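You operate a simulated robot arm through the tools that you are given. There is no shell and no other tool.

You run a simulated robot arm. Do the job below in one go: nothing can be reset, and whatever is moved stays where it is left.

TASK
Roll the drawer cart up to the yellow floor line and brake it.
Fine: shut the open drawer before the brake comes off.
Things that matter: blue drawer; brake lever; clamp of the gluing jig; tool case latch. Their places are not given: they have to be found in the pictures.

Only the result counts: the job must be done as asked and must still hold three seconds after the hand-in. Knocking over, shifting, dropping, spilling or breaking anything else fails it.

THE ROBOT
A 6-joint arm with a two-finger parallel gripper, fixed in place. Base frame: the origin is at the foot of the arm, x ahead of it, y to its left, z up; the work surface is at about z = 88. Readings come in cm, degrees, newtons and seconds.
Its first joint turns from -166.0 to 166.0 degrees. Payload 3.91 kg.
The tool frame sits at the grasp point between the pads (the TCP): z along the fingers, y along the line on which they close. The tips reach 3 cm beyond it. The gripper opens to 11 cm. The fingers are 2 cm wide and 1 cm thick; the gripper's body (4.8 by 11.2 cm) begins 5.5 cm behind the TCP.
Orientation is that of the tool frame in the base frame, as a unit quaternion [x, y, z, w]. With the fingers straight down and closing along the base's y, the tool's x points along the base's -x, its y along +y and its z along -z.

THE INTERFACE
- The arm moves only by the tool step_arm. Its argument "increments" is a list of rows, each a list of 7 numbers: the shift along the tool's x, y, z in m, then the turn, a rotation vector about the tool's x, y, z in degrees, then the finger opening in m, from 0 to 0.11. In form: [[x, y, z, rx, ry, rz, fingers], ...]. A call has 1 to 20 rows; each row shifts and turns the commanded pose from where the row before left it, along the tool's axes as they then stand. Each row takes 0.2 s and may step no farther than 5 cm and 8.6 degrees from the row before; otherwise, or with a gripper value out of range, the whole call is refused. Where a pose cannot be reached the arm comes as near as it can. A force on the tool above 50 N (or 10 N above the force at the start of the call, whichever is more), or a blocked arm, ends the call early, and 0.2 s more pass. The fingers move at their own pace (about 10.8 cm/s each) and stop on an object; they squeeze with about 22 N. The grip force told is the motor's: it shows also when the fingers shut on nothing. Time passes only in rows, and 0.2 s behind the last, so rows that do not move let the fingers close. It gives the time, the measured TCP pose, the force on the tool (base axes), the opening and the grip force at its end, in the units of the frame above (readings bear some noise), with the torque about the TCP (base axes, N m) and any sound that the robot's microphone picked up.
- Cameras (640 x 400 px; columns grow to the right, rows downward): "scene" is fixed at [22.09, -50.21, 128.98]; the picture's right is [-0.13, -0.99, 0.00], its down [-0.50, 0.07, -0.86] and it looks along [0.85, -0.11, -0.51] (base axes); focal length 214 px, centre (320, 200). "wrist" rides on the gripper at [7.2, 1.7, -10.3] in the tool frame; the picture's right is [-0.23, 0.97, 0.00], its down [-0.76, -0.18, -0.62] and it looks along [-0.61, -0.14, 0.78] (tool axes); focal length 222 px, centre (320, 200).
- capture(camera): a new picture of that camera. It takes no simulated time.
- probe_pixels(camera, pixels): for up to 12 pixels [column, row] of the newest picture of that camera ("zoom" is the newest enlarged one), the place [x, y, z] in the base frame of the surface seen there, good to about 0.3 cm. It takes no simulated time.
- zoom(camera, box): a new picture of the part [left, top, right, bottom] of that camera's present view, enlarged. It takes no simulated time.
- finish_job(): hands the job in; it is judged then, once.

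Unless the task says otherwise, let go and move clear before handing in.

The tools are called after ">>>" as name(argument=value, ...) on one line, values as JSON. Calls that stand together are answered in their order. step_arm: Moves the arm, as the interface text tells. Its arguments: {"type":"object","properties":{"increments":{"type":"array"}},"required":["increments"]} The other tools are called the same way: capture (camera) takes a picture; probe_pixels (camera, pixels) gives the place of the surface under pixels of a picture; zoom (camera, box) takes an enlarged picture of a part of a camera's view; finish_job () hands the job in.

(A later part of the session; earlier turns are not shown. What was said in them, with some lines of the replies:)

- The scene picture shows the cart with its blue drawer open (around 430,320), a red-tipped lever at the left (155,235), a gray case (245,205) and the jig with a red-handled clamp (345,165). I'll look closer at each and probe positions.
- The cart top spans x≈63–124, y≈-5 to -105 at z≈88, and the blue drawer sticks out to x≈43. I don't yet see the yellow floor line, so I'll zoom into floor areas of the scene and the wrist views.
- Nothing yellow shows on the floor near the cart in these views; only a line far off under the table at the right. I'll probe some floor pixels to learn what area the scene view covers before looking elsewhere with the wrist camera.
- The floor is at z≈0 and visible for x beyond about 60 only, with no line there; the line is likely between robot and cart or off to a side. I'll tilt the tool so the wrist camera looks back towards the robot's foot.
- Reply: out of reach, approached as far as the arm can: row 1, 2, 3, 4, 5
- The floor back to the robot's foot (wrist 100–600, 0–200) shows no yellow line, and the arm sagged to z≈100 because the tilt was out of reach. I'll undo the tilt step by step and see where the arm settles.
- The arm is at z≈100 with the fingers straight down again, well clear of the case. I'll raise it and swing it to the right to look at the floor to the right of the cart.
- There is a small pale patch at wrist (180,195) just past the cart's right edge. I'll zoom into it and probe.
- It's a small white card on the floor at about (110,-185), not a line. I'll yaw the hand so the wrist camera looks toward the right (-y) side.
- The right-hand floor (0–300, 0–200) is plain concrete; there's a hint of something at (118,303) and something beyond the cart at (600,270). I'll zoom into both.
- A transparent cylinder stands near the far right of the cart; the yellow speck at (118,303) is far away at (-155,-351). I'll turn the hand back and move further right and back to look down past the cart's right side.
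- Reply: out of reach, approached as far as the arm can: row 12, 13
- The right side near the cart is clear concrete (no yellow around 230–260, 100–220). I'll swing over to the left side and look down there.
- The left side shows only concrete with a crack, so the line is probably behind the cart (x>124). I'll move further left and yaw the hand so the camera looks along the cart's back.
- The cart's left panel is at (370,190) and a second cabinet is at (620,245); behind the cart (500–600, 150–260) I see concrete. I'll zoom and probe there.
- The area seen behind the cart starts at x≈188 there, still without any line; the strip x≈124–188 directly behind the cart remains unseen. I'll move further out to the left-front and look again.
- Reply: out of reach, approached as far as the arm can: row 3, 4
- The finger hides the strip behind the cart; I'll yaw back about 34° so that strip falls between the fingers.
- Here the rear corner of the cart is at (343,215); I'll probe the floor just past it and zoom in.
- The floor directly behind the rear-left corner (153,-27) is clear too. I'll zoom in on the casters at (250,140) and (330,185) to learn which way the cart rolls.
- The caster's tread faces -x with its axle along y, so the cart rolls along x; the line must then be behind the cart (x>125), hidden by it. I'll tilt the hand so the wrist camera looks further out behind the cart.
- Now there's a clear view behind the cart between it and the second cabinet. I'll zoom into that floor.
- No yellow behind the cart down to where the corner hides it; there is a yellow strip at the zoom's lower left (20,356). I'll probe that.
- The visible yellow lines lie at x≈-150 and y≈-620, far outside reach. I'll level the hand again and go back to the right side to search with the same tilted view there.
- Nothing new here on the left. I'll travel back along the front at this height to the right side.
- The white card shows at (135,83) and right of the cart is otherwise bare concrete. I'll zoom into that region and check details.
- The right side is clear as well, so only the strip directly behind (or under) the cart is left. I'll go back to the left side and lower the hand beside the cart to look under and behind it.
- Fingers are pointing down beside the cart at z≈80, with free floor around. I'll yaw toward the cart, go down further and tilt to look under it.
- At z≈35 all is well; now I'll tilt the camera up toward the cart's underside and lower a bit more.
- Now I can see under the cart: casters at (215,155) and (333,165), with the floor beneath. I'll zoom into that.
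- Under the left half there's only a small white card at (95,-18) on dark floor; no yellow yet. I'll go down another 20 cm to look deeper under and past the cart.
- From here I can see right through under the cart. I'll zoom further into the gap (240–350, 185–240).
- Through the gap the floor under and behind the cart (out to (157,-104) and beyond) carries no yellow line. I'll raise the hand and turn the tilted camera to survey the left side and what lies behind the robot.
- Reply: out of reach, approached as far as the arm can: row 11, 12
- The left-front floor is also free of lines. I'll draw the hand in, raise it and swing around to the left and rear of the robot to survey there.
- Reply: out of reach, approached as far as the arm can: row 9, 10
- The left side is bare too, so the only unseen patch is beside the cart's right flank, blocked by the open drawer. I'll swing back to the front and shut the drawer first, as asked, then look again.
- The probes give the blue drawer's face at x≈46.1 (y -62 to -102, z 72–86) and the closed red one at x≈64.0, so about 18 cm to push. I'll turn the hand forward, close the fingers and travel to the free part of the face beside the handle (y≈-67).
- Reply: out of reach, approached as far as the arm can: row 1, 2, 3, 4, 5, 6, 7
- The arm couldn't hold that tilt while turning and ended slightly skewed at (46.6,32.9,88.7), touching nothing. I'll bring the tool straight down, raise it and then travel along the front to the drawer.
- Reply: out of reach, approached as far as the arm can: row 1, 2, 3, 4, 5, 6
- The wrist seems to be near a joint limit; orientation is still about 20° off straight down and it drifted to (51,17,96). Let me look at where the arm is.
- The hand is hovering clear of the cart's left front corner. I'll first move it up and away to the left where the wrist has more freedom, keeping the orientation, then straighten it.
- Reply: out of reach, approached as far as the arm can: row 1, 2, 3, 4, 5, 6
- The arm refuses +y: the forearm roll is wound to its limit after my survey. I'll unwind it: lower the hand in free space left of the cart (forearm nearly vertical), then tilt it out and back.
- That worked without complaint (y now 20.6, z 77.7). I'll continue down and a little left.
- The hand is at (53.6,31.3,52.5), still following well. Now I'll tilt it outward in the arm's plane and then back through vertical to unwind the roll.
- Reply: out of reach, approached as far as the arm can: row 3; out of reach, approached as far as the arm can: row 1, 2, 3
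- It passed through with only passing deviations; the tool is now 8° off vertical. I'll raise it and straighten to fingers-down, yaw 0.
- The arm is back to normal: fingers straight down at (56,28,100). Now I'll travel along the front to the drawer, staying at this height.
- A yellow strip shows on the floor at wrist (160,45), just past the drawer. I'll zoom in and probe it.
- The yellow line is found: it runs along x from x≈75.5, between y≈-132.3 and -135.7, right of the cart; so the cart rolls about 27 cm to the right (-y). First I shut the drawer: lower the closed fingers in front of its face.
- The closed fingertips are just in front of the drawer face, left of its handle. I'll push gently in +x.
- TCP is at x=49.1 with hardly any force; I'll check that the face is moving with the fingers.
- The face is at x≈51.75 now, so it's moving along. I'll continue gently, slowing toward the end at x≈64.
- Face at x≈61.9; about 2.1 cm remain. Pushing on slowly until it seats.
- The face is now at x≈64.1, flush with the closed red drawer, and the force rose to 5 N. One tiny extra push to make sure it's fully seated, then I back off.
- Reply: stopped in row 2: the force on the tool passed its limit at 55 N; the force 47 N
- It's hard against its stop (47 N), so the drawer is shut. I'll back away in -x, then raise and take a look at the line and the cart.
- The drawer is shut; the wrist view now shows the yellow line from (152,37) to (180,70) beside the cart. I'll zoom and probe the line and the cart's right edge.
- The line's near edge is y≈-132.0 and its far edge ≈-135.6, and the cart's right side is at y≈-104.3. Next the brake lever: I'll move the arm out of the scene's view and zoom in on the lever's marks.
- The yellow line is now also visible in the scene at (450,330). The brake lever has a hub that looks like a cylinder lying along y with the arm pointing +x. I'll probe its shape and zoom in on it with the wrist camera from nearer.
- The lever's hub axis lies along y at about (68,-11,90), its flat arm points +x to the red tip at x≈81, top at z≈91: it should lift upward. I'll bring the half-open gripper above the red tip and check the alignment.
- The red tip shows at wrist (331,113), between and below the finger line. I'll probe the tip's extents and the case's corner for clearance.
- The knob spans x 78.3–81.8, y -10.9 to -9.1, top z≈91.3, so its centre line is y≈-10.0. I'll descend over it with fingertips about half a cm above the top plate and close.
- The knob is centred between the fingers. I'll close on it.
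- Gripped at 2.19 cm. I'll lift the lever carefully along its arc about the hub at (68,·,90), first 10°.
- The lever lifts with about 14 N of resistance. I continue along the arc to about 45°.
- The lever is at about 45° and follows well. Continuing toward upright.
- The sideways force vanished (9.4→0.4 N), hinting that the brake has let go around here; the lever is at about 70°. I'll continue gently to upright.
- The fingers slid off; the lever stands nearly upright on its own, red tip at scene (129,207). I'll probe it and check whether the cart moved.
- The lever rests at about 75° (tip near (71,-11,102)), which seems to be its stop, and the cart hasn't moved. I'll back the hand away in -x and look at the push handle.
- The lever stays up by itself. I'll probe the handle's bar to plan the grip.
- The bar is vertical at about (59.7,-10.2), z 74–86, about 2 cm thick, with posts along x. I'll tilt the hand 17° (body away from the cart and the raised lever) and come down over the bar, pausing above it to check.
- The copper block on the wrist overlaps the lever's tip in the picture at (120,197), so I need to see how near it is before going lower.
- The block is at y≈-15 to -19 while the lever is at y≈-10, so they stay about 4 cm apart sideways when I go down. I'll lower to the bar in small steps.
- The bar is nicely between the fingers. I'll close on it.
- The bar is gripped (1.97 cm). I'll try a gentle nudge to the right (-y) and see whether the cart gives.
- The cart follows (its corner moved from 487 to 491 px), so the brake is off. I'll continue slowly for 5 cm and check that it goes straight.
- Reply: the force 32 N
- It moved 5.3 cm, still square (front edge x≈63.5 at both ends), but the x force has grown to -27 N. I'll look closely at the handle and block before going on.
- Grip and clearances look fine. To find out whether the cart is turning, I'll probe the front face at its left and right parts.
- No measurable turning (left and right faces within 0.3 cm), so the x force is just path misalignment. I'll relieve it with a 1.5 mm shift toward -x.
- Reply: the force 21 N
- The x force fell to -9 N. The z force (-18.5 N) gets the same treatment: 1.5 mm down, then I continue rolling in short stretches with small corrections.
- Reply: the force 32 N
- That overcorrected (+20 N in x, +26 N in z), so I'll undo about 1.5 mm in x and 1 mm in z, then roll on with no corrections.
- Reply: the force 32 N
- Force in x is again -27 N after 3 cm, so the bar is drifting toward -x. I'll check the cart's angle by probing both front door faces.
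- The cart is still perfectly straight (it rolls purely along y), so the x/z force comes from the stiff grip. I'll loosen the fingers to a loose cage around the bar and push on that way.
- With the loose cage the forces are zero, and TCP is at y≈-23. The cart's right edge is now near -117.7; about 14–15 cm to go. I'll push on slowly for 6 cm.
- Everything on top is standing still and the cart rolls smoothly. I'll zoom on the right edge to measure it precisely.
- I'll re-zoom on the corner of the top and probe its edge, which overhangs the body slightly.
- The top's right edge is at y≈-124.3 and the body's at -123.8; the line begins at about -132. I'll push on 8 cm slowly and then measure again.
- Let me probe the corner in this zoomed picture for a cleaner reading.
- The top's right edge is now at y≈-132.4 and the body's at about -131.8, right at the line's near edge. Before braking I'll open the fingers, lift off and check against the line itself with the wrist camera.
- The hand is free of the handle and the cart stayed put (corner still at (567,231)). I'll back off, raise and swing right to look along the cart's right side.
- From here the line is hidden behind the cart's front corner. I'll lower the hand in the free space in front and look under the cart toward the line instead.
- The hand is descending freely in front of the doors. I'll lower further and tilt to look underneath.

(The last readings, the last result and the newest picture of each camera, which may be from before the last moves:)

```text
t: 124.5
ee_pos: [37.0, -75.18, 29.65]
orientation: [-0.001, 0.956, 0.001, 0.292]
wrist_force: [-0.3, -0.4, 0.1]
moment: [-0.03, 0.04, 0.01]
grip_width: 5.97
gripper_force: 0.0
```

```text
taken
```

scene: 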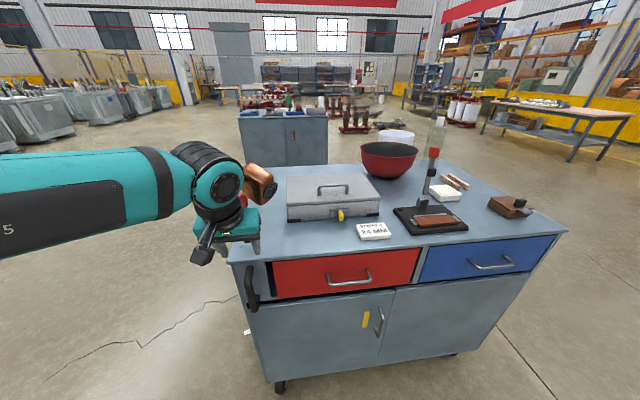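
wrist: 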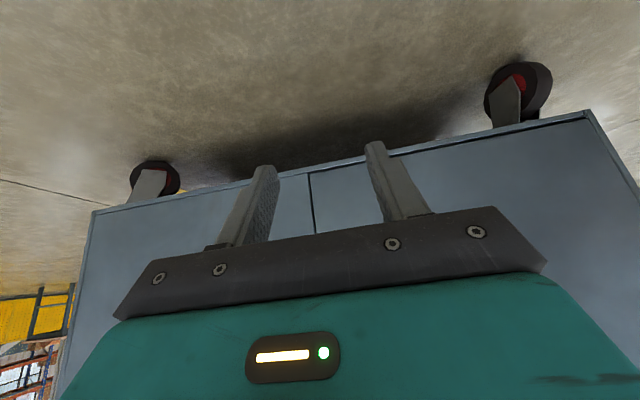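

There's a bit of yellow at (180,190) right behind the front right caster. I'll go 12 cm lower and zoom in.

>>> step_arm(increments=[[0.0224, 0, 0.0332, 0, 0, 0, 0.06], [0.0224, 0, 0.0332, 0, 0, 0, 0.06], [0.0224, 0, 0.0332, 0, 0, 0, 0.06]])

>>> capture(camera="wrist")

>>> zoom(camera="wrist", box=[70, 130, 290, 260])

```text
t: 125.2
ee_pos: [36.99, -75.2, 17.62]
orientation: [-0.001, 0.956, 0.002, 0.292]
wrist_force: [0.7, -1.0, 0.5]
moment: [0.0, 0.01, 0.01]
grip_width: 5.99
gripper_force: 0.0
```

```text
taken
```

wrist: 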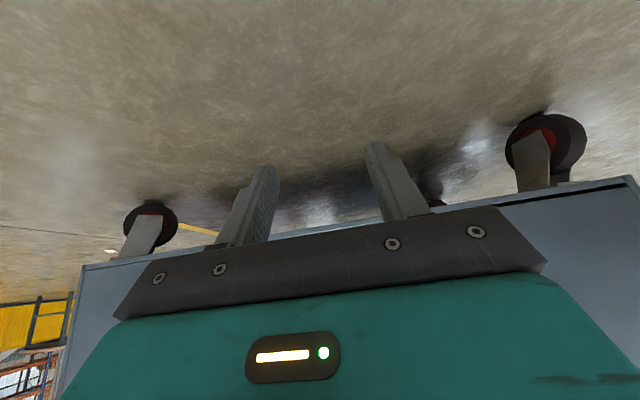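

```text
2.91 times, centred on (180, 195) of wrist
```

zoom: 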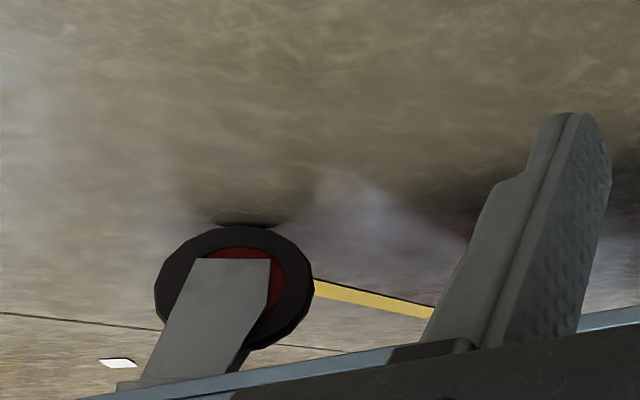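

The line is visible behind the caster. I'll probe its edges and the cart's lower right corner in the same view.

>>> probe_pixels(camera="zoom", pixels=[[325, 283], [350, 289], [380, 296], [410, 304], [325, 294], [350, 300], [380, 306], [410, 313], [235, 300], [225, 280], [165, 290], [310, 290]])

>>> probe_pixels(camera="wrist", pixels=[[84, 268], [86, 275], [90, 290], [83, 266], [100, 262], [80, 285], [150, 210], [145, 235], [600, 182], [620, 180]])

```text
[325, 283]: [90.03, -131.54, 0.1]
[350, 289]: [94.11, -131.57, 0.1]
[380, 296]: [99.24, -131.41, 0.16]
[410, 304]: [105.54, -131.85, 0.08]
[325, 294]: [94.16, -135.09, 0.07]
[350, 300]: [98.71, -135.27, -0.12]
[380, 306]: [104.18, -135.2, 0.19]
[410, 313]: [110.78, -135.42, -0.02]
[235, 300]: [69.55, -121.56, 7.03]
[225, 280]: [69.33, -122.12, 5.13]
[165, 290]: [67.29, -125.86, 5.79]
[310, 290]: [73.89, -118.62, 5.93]
```

```text
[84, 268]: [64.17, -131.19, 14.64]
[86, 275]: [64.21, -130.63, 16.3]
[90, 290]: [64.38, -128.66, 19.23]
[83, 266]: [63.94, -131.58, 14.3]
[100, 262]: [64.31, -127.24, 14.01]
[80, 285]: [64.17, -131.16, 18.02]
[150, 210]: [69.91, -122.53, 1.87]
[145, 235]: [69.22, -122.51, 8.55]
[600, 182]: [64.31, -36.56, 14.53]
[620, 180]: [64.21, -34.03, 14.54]
```

In this view the line runs from y≈-131.5 to -135.3 and the cart's body edge is at -131.6 (top edge -132.4): only just touching. I'll go back up and give it about half a centimetre more, then brake.

>>> step_arm(increments=[[-0.0224, 0, -0.0332, 0, 0, 0, 0.06], [-0.0224, 0, -0.0332, 0, 0, 0, 0.06], [-0.0224, 0, -0.0332, 0, 0, 0, 0.06], [0, 0, 0, 0, 8.5, 0, 0.06], [0, 0, 0, 0, 8.5, 0, 0.06], [-0.014, 0, -0.0459, 0, 0, 0, 0.06], [-0.014, 0, -0.0459, 0, 0, 0, 0.06], [-0.014, 0, -0.0459, 0, 0, 0, 0.06], [-0.014, 0, -0.0459, 0, 0, 0, 0.06], [-0.014, 0, -0.0459, 0, 0, 0, 0.06], [-0.014, 0, -0.0459, 0, 0, 0, 0.06], [-0.014, 0, -0.0459, 0, 0, 0, 0.06], [-0.014, 0, -0.0459, 0, 0, 0, 0.06], [-0.014, 0, -0.0459, 0, 0, 0, 0.06], [-0.014, 0, -0.0459, 0, 0, 0, 0.06], [-0.014, 0, -0.0459, 0, 0, 0, 0.06], [-0.014, 0, -0.0459, 0, 0, 0, 0.06], [-0.014, 0, -0.0459, 0, 0, 0, 0.06], [-0.014, 0, -0.0459, 0, 0, 0, 0.06], [-0.014, 0, -0.0459, 0, 0, 0, 0.06]])

```text
t: 129.4
ee_pos: [37.06, -75.46, 101.56]
orientation: [-0.002, 0.989, 0.002, 0.147]
wrist_force: [-0.6, -1.5, -0.1]
moment: [0.03, -0.03, -0.01]
grip_width: 5.99
gripper_force: 0.0
```

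Back at a safe height. I'll return to above the handle, whose bar should now be at y≈-36.6.

>>> step_arm(increments=[[0, 0.0486, 0, 0, 0, 0, 0.06], [0, 0.0486, 0, 0, 0, 0, 0.06], [0, 0.0486, 0, 0, 0, 0, 0.06], [0, 0.0486, 0, 0, 0, 0, 0.06], [0, 0.0486, 0, 0, 0, 0, 0.06], [0, 0.0486, 0, 0, 0, 0, 0.06], [0, 0.0486, 0, 0, 0, 0, 0.06], [0, 0.0486, 0, 0, 0, 0, 0.06], [-0.043, 0, 0.0131, 0, 0, 0, 0.06], [-0.043, 0, 0.0131, 0, 0, 0, 0.06], [-0.043, 0, 0.0131, 0, 0, 0, 0.06], [-0.043, 0, 0.0131, 0, 0, 0, 0.06], [-0.042, 0, 0.0128, 0, 0, 0, 0.06]])

>>> capture(camera="wrist")

>>> capture(camera="scene")

```text
t: 132.2
ee_pos: [59.4, -36.26, 101.7]
orientation: [0.0, 0.989, 0.001, 0.148]
wrist_force: [-0.2, 0.2, 1.2]
moment: [-0.04, 0.0, 0.0]
grip_width: 6.01
gripper_force: 0.1
```

```text
taken
```

wrist: 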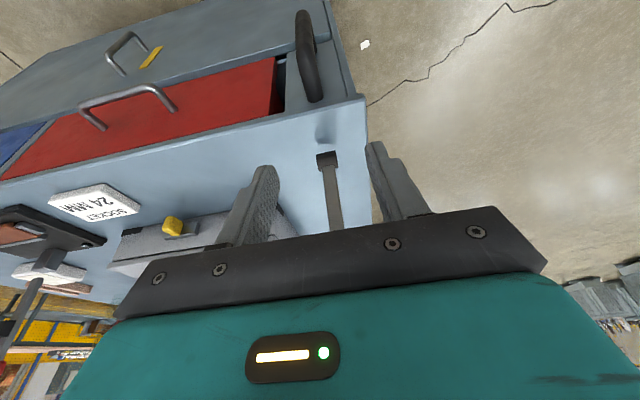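

```text
taken
```

scene: 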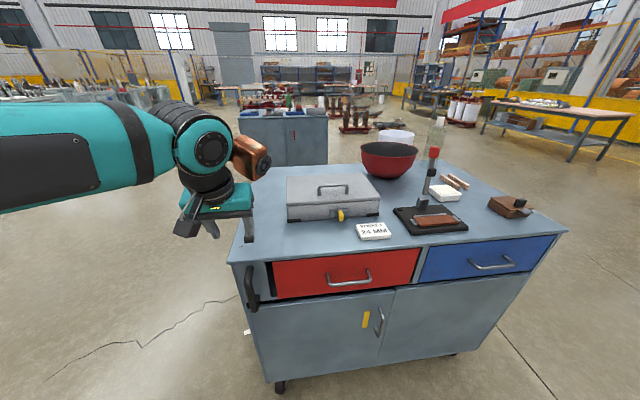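

The bar shows at wrist (307,60) ahead, the raised lever stands clear at (330,190). I'll go straight down onto the bar.

>>> step_arm(increments=[[0.0116, -0.0007, 0.0379, 0, 0, 0, 0.06], [0.0116, -0.0007, 0.0379, 0, 0, 0, 0.06], [0.0116, -0.0007, 0.0379, 0, 0, 0, 0.06], [0.0116, -0.0007, 0.0379, 0, 0, 0, 0.06], [0.0116, -0.0007, 0.0379, 0, 0, 0, 0.06]])

>>> capture(camera="wrist")

```text
t: 133.4
ee_pos: [59.29, -36.7, 81.96]
orientation: [-0.002, 0.989, 0.001, 0.147]
wrist_force: [-0.7, 0.3, 0.6]
moment: [0.01, 0.0, 0.02]
grip_width: 6.0
gripper_force: 0.3
```

```text
taken
```

wrist: 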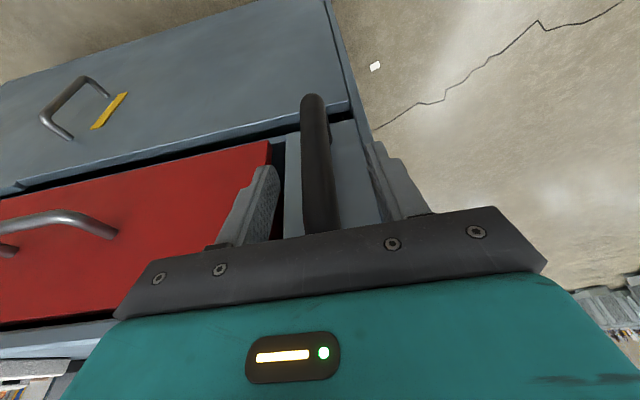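

The bar sits about 3 mm right of centre between the fingers. I'll centre, cage it loosely and push on 5 mm.

>>> step_arm(increments=[[0, -0.003, 0, 0, 0, 0, 0.06], [0, 0, 0, 0, 0, 0, 0.035], [0, 0, 0, 0, 0, 0, 0.024], [0, 0, 0, 0, 0, 0, 0.024], [0, -0.002, 0, 0, 0, 0, 0.024], [0, -0.002, 0, 0, 0, 0, 0.024], [0, -0.002, 0, 0, 0, 0, 0.024], [0, 0, 0, 0, 0, 0, 0.024]])

>>> capture(camera="scene")

>>> zoom(camera="scene", box=[530, 205, 590, 255])

>>> probe_pixels(camera="zoom", pixels=[[391, 203], [389, 213], [394, 205], [384, 195], [320, 156], [260, 121], [340, 227], [325, 248], [345, 170], [300, 144]])

```text
t: 135.2
ee_pos: [59.34, -37.68, 81.9]
orientation: [-0.001, 0.989, 0.001, 0.148]
wrist_force: [-0.3, 1.0, 1.0]
moment: [-0.04, 0.03, -0.01]
grip_width: 2.45
gripper_force: 0.4
```

```text
taken
```

scene: 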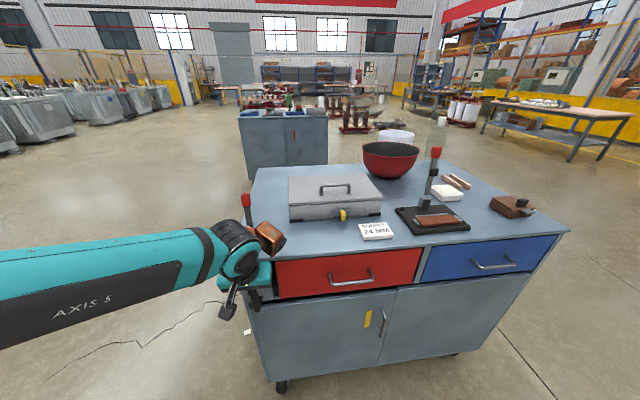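

```text
8.00 times, centred on (560, 230) of scene
```

zoom: 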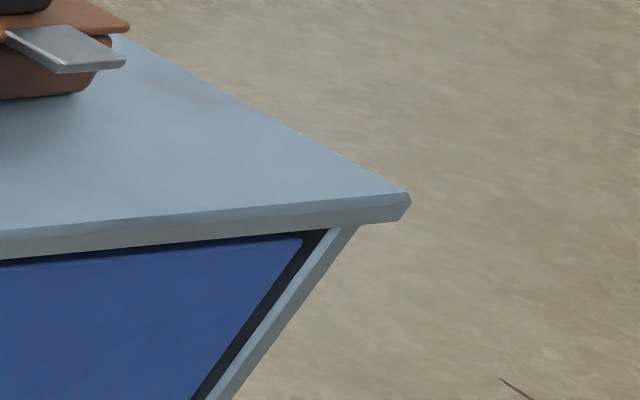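

```text
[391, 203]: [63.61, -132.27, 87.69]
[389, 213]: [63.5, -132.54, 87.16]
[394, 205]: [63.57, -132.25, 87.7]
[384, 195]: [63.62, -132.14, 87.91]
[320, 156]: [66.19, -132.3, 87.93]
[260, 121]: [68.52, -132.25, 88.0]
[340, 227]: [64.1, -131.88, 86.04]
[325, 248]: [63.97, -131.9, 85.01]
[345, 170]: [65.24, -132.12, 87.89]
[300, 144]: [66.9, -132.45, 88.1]
```

The corner moved 0.6 cm more: top edge ≈-133.0, body ≈-132.2, so it's now properly on the line. I'll open, lift off the handle, straighten the hand and close the fingers for pushing the lever down.

>>> step_arm(increments=[[0, 0.0003, 0, 0, 0, 0, 0.03], [0, 0, 0, 0, 0, 0, 0.045], [0, 0, 0, 0, 0, 0, 0.06], [-0.0073, 0, -0.0239, 0, 0, 0, 0.06], [-0.0117, 0, -0.0382, 0, 0, 0, 0.06], [-0.0117, 0, -0.0382, 0, 0, 0, 0.06], [-0.0117, 0, -0.0382, 0, 0, 0, 0.06], [0.043, 0, -0.0131, 0, 0, 0, 0.06], [0.043, 0, -0.0131, 0, 0, 0, 0.06], [-0.0117, 0, -0.0382, 0, 0, 0, 0.03], [-0.0117, 0, -0.0382, 0, 0, 0, 0.0], [0, 0, 0, 0, 8.5, 0, 0.0], [0, 0, 0, 0, 8.5, 0, 0.0], [0, 0, 0, 0, 0, 0, 0.0]])

>>> capture(camera="scene")

>>> capture(camera="wrist")

```text
t: 138.2
ee_pos: [50.25, -37.69, 104.33]
orientation: [-0.002, 1.0, 0.0, -0.002]
wrist_force: [0.5, 0.5, -0.1]
moment: [0.01, -0.02, 0.0]
grip_width: 0.0
gripper_force: 22.8
```

```text
taken
```

scene: 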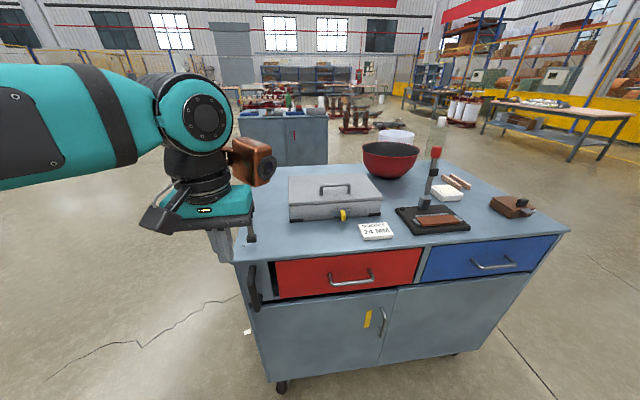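

```text
taken
```

wrist: 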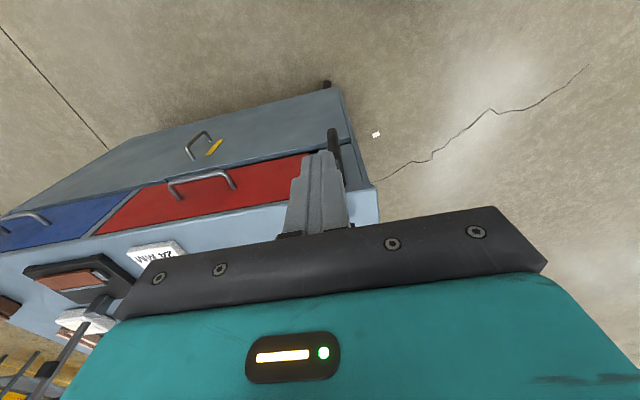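

The cart stayed in place. I'll zoom and probe the visible part of the lever at scene (250,232) to get its y.

>>> zoom(camera="scene", box=[220, 180, 290, 260])

>>> probe_pixels(camera="scene", pixels=[[250, 220], [251, 228], [250, 225], [251, 239], [248, 240], [255, 239], [252, 232], [253, 236]])

```text
5.00 times, centred on (255, 220) of scene
```

zoom: 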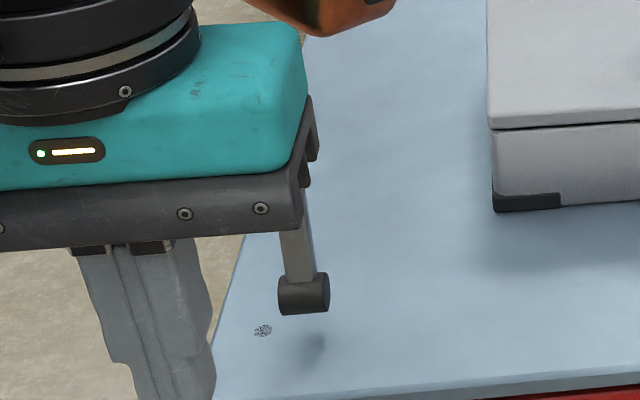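

```text
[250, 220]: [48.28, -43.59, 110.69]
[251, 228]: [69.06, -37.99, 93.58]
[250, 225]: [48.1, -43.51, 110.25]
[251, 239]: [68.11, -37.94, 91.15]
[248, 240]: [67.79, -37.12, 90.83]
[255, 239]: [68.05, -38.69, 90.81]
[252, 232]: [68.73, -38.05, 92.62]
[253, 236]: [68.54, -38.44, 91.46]
```

The lever's bar is at about y=-37.6, in line with the closed fingers (y -37.7). I'll bring the fingers up behind the knob, then push it along its arc down toward +x.

>>> step_arm(increments=[[-0.04, 0.0004, 0.0008, 0, 0, 0, 0.0], [-0.04, 0.0004, 0.0008, 0, 0, 0, 0.0], [-0.04, 0.0004, 0.0008, 0, 0, 0, 0.0], [-0.035, 0.0004, 0.0008, 0, 0, 0, 0.0], [0, 0, 0, 0, 0, 0, 0.0]])

>>> zoom(camera="scene", box=[210, 160, 310, 260])

>>> capture(camera="wrist")

```text
t: 139.4
ee_pos: [65.79, -37.5, 104.0]
orientation: [-0.002, 1.0, 0.001, -0.001]
wrist_force: [-0.6, 0.5, -0.9]
moment: [0.0, 0.0, -0.01]
grip_width: 0.02
gripper_force: 22.2
```

```text
4.00 times, centred on (260, 210) of scene
```

zoom: 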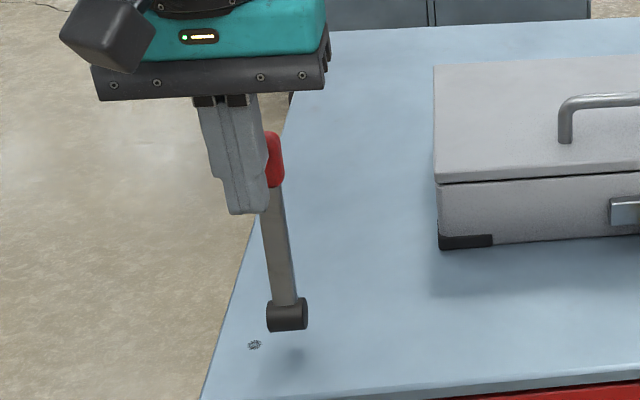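

```text
taken
```

wrist: 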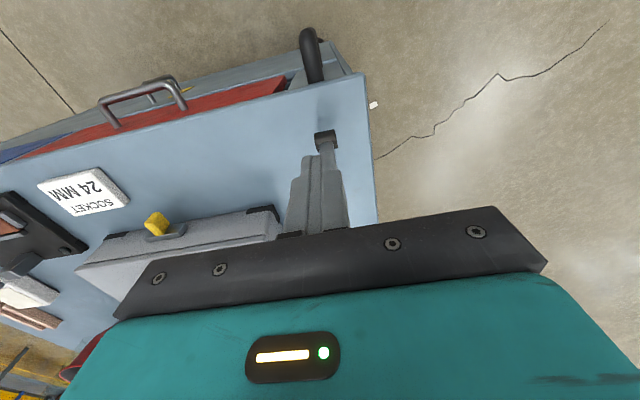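

The fingers are right behind the knob and lined up with it. Pushing now: first to contact and about 20° down.

>>> step_arm(increments=[[-0.0135, 0, 0, 0, 0, 0, 0.0], [-0.0135, 0, 0, 0, 0, 0, 0.0], [-0.0095, 0, 0.0015, 0, 0, 0, 0.0], [-0.0095, 0, 0.0015, 0, 0, 0, 0.0], [-0.0095, 0, 0.003, 0, 0, 0, 0.0], [-0.0095, 0, 0.003, 0, 0, 0, 0.0]])

>>> zoom(camera="scene", box=[210, 160, 310, 260])

```text
t: 140.8
ee_pos: [72.21, -37.45, 102.94]
orientation: [-0.002, 1.0, 0.002, 0.0]
wrist_force: [0.2, 0.5, -0.1]
moment: [0.03, 0.01, 0.01]
grip_width: 0.03
gripper_force: 21.9
```

```text
4.00 times, centred on (260, 210) of scene
```

zoom: 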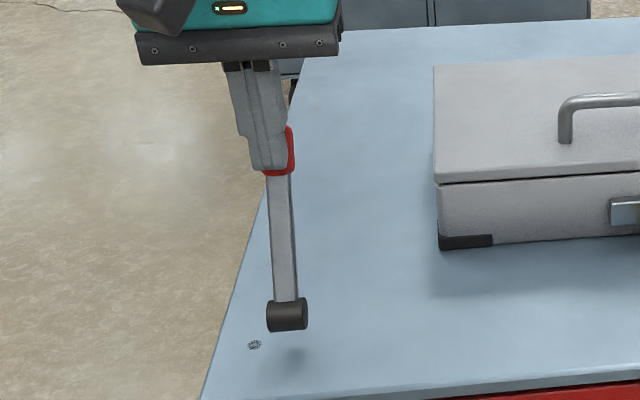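

The lever is tipping with the fingers. Continuing along the arc to about 20°.

>>> step_arm(increments=[[-0.0085, 0, 0.0045, 0, 0, 0, 0.0], [-0.0085, 0, 0.0045, 0, 0, 0, 0.0], [-0.0075, 0, 0.006, 0, 0, 0, 0.0], [-0.0075, 0, 0.006, 0, 0, 0, 0.0], [-0.0065, 0, 0.007, 0, 0, 0, 0.0], [-0.0065, 0, 0.007, 0, 0, 0, 0.0], [-0.0055, 0, 0.008, 0, 0, 0, 0.0], [-0.0055, 0, 0.008, 0, 0, 0, 0.0]])

>>> zoom(camera="scene", box=[210, 160, 310, 260])

>>> capture(camera="wrist")

```text
t: 142.7
ee_pos: [77.88, -37.46, 97.94]
orientation: [-0.002, 1.0, 0.0, 0.0]
wrist_force: [0.1, -0.1, 0.3]
moment: [0.0, 0.02, 0.03]
grip_width: 0.02
gripper_force: 21.9
```

```text
4.00 times, centred on (260, 210) of scene
```

zoom: 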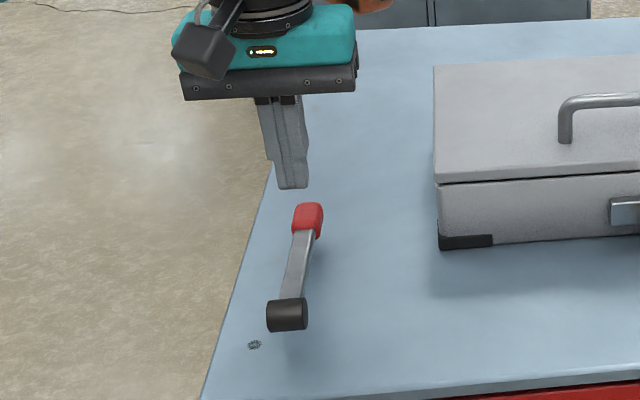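

```text
taken
```

wrist: 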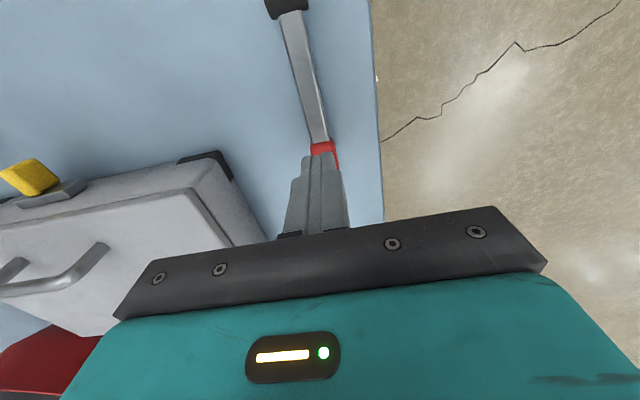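

The lever dropped ahead of the fingers and lies nearly flat. I'll check its height against the original braked position (knob top z≈91.3).

>>> capture(camera="scene")

>>> probe_pixels(camera="scene", pixels=[[257, 213], [257, 217], [256, 211], [255, 225], [253, 232], [251, 238], [258, 215]])

```text
taken
```

scene: 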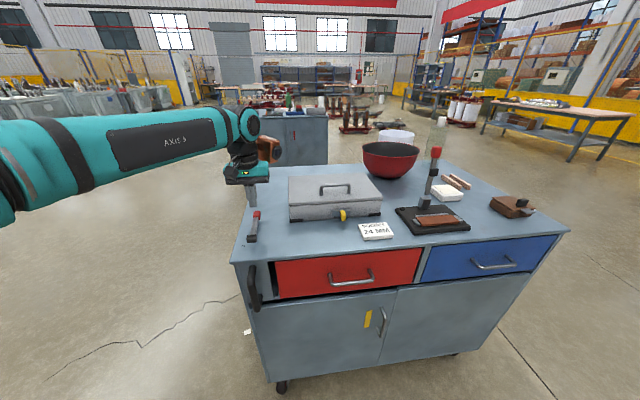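

```text
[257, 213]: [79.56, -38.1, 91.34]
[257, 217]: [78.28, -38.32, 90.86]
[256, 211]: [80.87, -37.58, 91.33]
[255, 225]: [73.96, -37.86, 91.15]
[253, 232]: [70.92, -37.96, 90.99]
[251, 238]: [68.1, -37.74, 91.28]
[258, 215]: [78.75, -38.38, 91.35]
```

The knob's top is at z≈91.3 and the bar is flat, just as it was when braked. I'll press down on it lightly to be sure it's fully seated.

>>> step_arm(increments=[[-0.02, 0, 0, 0, 0, 0, 0.0], [0, 0, 0.02, 0, 0, 0, 0.0], [0, 0, 0.012, 0, 0, 0, 0.0], [0, 0, 0.003, 0, 0, 0, 0.0], [0, 0, 0.001, 0, 0, 0, 0.0], [0, 0, 0.001, 0, 0, 0, 0.0]])

```text
t: 144.1
ee_pos: [80.02, -37.4, 94.33]
orientation: [-0.001, 1.0, 0.001, 0.0]
wrist_force: [3.4, -1.0, 9.2]
moment: [-0.04, -0.02, 0.01]
grip_width: 0.0
gripper_force: 21.6
```

Contact at z≈94.3 with 9 N. A slight further press of 1 mm, then I lift off.

>>> step_arm(increments=[[0, 0, 0.0008, 0, 0, 0, 0.0], [0, 0, 0, 0, 0, 0, 0.0]])

>>> step_arm(increments=[[0, 0, -0.01, 0, 0, 0, 0.0], [0, 0, -0.04, 0, 0, 0, 0.0], [0, 0, -0.045, 0, 0, 0, 0.0], [0.045, 0, -0.01, 0, 0, 0, 0.0], [0.045, 0, 0, 0, 0, 0, 0.0], [0.045, 0, 0, 0, 0, 0, 0.0], [0.045, 0, 0, 0, 0, 0, 0.0], [0.045, 0, 0, 0, 0, 0, 0.0], [0.045, 0, 0, 0, 0, 0, 0.0]])

>>> capture(camera="scene")

>>> capture(camera="wrist")

```text
t: 144.7
ee_pos: [79.87, -37.47, 94.37]
orientation: [-0.001, 1.0, 0.002, 0.0]
wrist_force: [8.6, -5.0, 22.5]
moment: [-0.19, -0.05, 0.0]
grip_width: 0.02
gripper_force: 22.0
```

```text
t: 146.7
ee_pos: [52.87, -37.5, 104.65]
orientation: [-0.001, 1.0, 0.002, -0.001]
wrist_force: [1.2, 0.9, -0.7]
moment: [0.02, 0.03, -0.01]
grip_width: 0.0
gripper_force: 22.0
```

```text
taken
```

scene: 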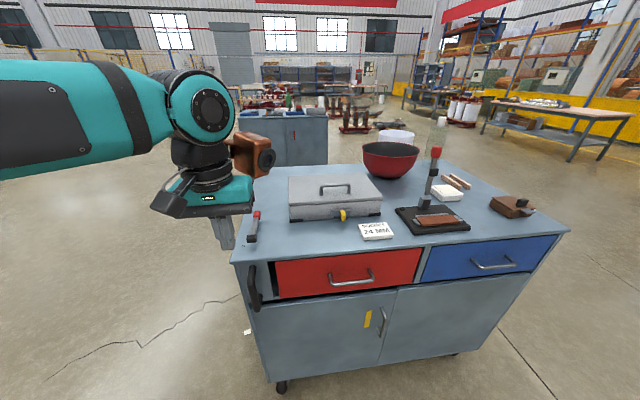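

```text
taken
```

wrist: 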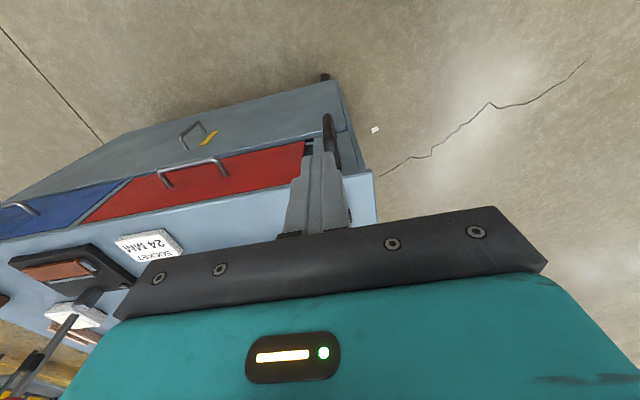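

The lever is flat again and the hand is clear. A last check of the drawer, the corner position and the things on top.

>>> zoom(camera="scene", box=[230, 110, 480, 270])

>>> zoom(camera="scene", box=[400, 180, 590, 310])

>>> probe_pixels(camera="scene", pixels=[[440, 262], [530, 250], [450, 275], [540, 245], [300, 270], [390, 265], [568, 230], [567, 232], [556, 244], [562, 226]])

```text
2.50 times, centred on (355, 190) of scene
```

zoom: 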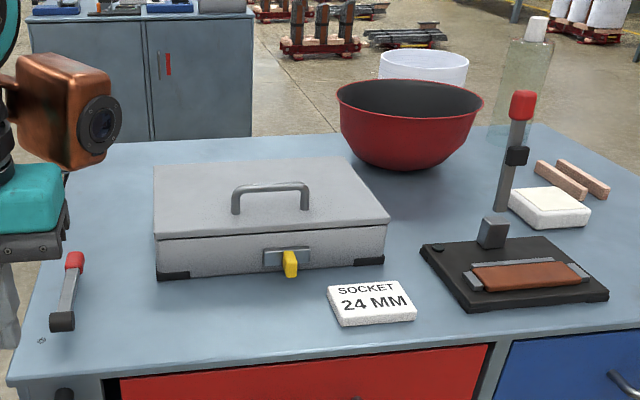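

```text
3.08 times, centred on (495, 245) of scene
```

zoom: 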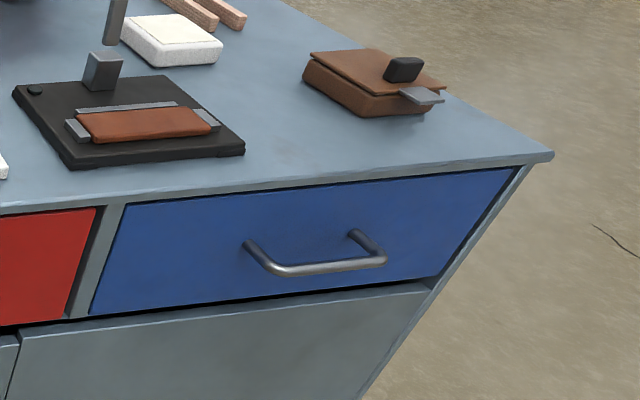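

```text
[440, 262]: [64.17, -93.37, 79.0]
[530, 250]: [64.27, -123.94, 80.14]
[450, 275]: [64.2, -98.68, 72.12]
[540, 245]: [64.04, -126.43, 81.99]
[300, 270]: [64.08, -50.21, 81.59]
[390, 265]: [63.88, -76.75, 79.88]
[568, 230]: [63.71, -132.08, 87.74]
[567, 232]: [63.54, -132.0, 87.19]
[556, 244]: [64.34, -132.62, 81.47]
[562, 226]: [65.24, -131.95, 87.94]
```

The drawer is flush (x≈64.1), the top's right edge is at the yellow line, the brake lever is flat in its original braked position, and nothing on top has moved. I'll retreat a little further first, then hand in.

>>> step_arm(increments=[[0.04, 0, -0.02, 0, 0, 0, 0.0], [0.04, 0, -0.02, 0, 0, 0, 0.0], [0, 0, 0, 0, 0, 0, 0.0], [0, 0, 0, 0, 0, 0, 0.0]])

>>> zoom(camera="scene", box=[530, 205, 590, 255])

```text
t: 147.7
ee_pos: [44.91, -37.52, 108.77]
orientation: [-0.002, 1.0, 0.001, 0.0]
wrist_force: [-0.3, -1.1, -1.1]
moment: [0.01, 0.02, -0.01]
grip_width: 0.0
gripper_force: 21.8
```

```text
8.00 times, centred on (560, 230) of scene
```

zoom: 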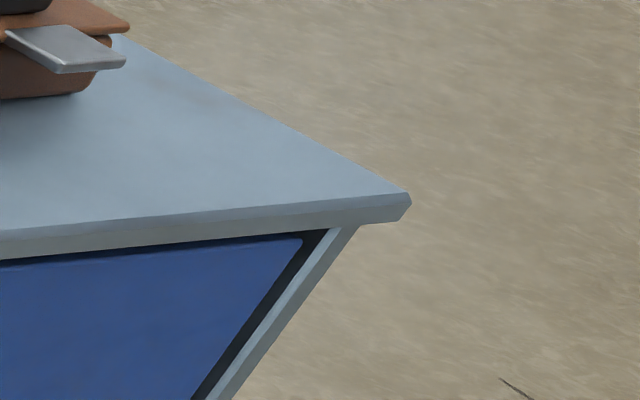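

The cart's corner is exactly where it was before braking (zoom (411,197)), so the cart is standing still, and the hand is clear. Handing in.

>>> finish_job()

```text
The job is handed in.
```

The cart is at the yellow line with its brake on, and I've handed the job in. The result of the judging hasn't come back.

- **Drawer:** I shut the blue drawer before touching the brake. Its face is level with the closed red one.
- **Brake off:** I lifted the lever to release the brake. It stayed up on its own while the cart rolled.
- **Rolling:** I rolled the cart about 27–28 cm to the right, and it stayed straight. The line runs from about y = -131.5 to -135.4 cm. The cart's right side stopped just over its near edge, with the body at about -132.2 and the top plate at about -133.0.
- **Brake on:** I pushed the lever back down to the flat position it had at the start and pressed it to seat it. I did not push the cart afterwards to prove the brake holds. The cart did not move when I lifted off and backed away.

The last pictures showed everything on top still in place. I did not touch the clamp or the case latch.
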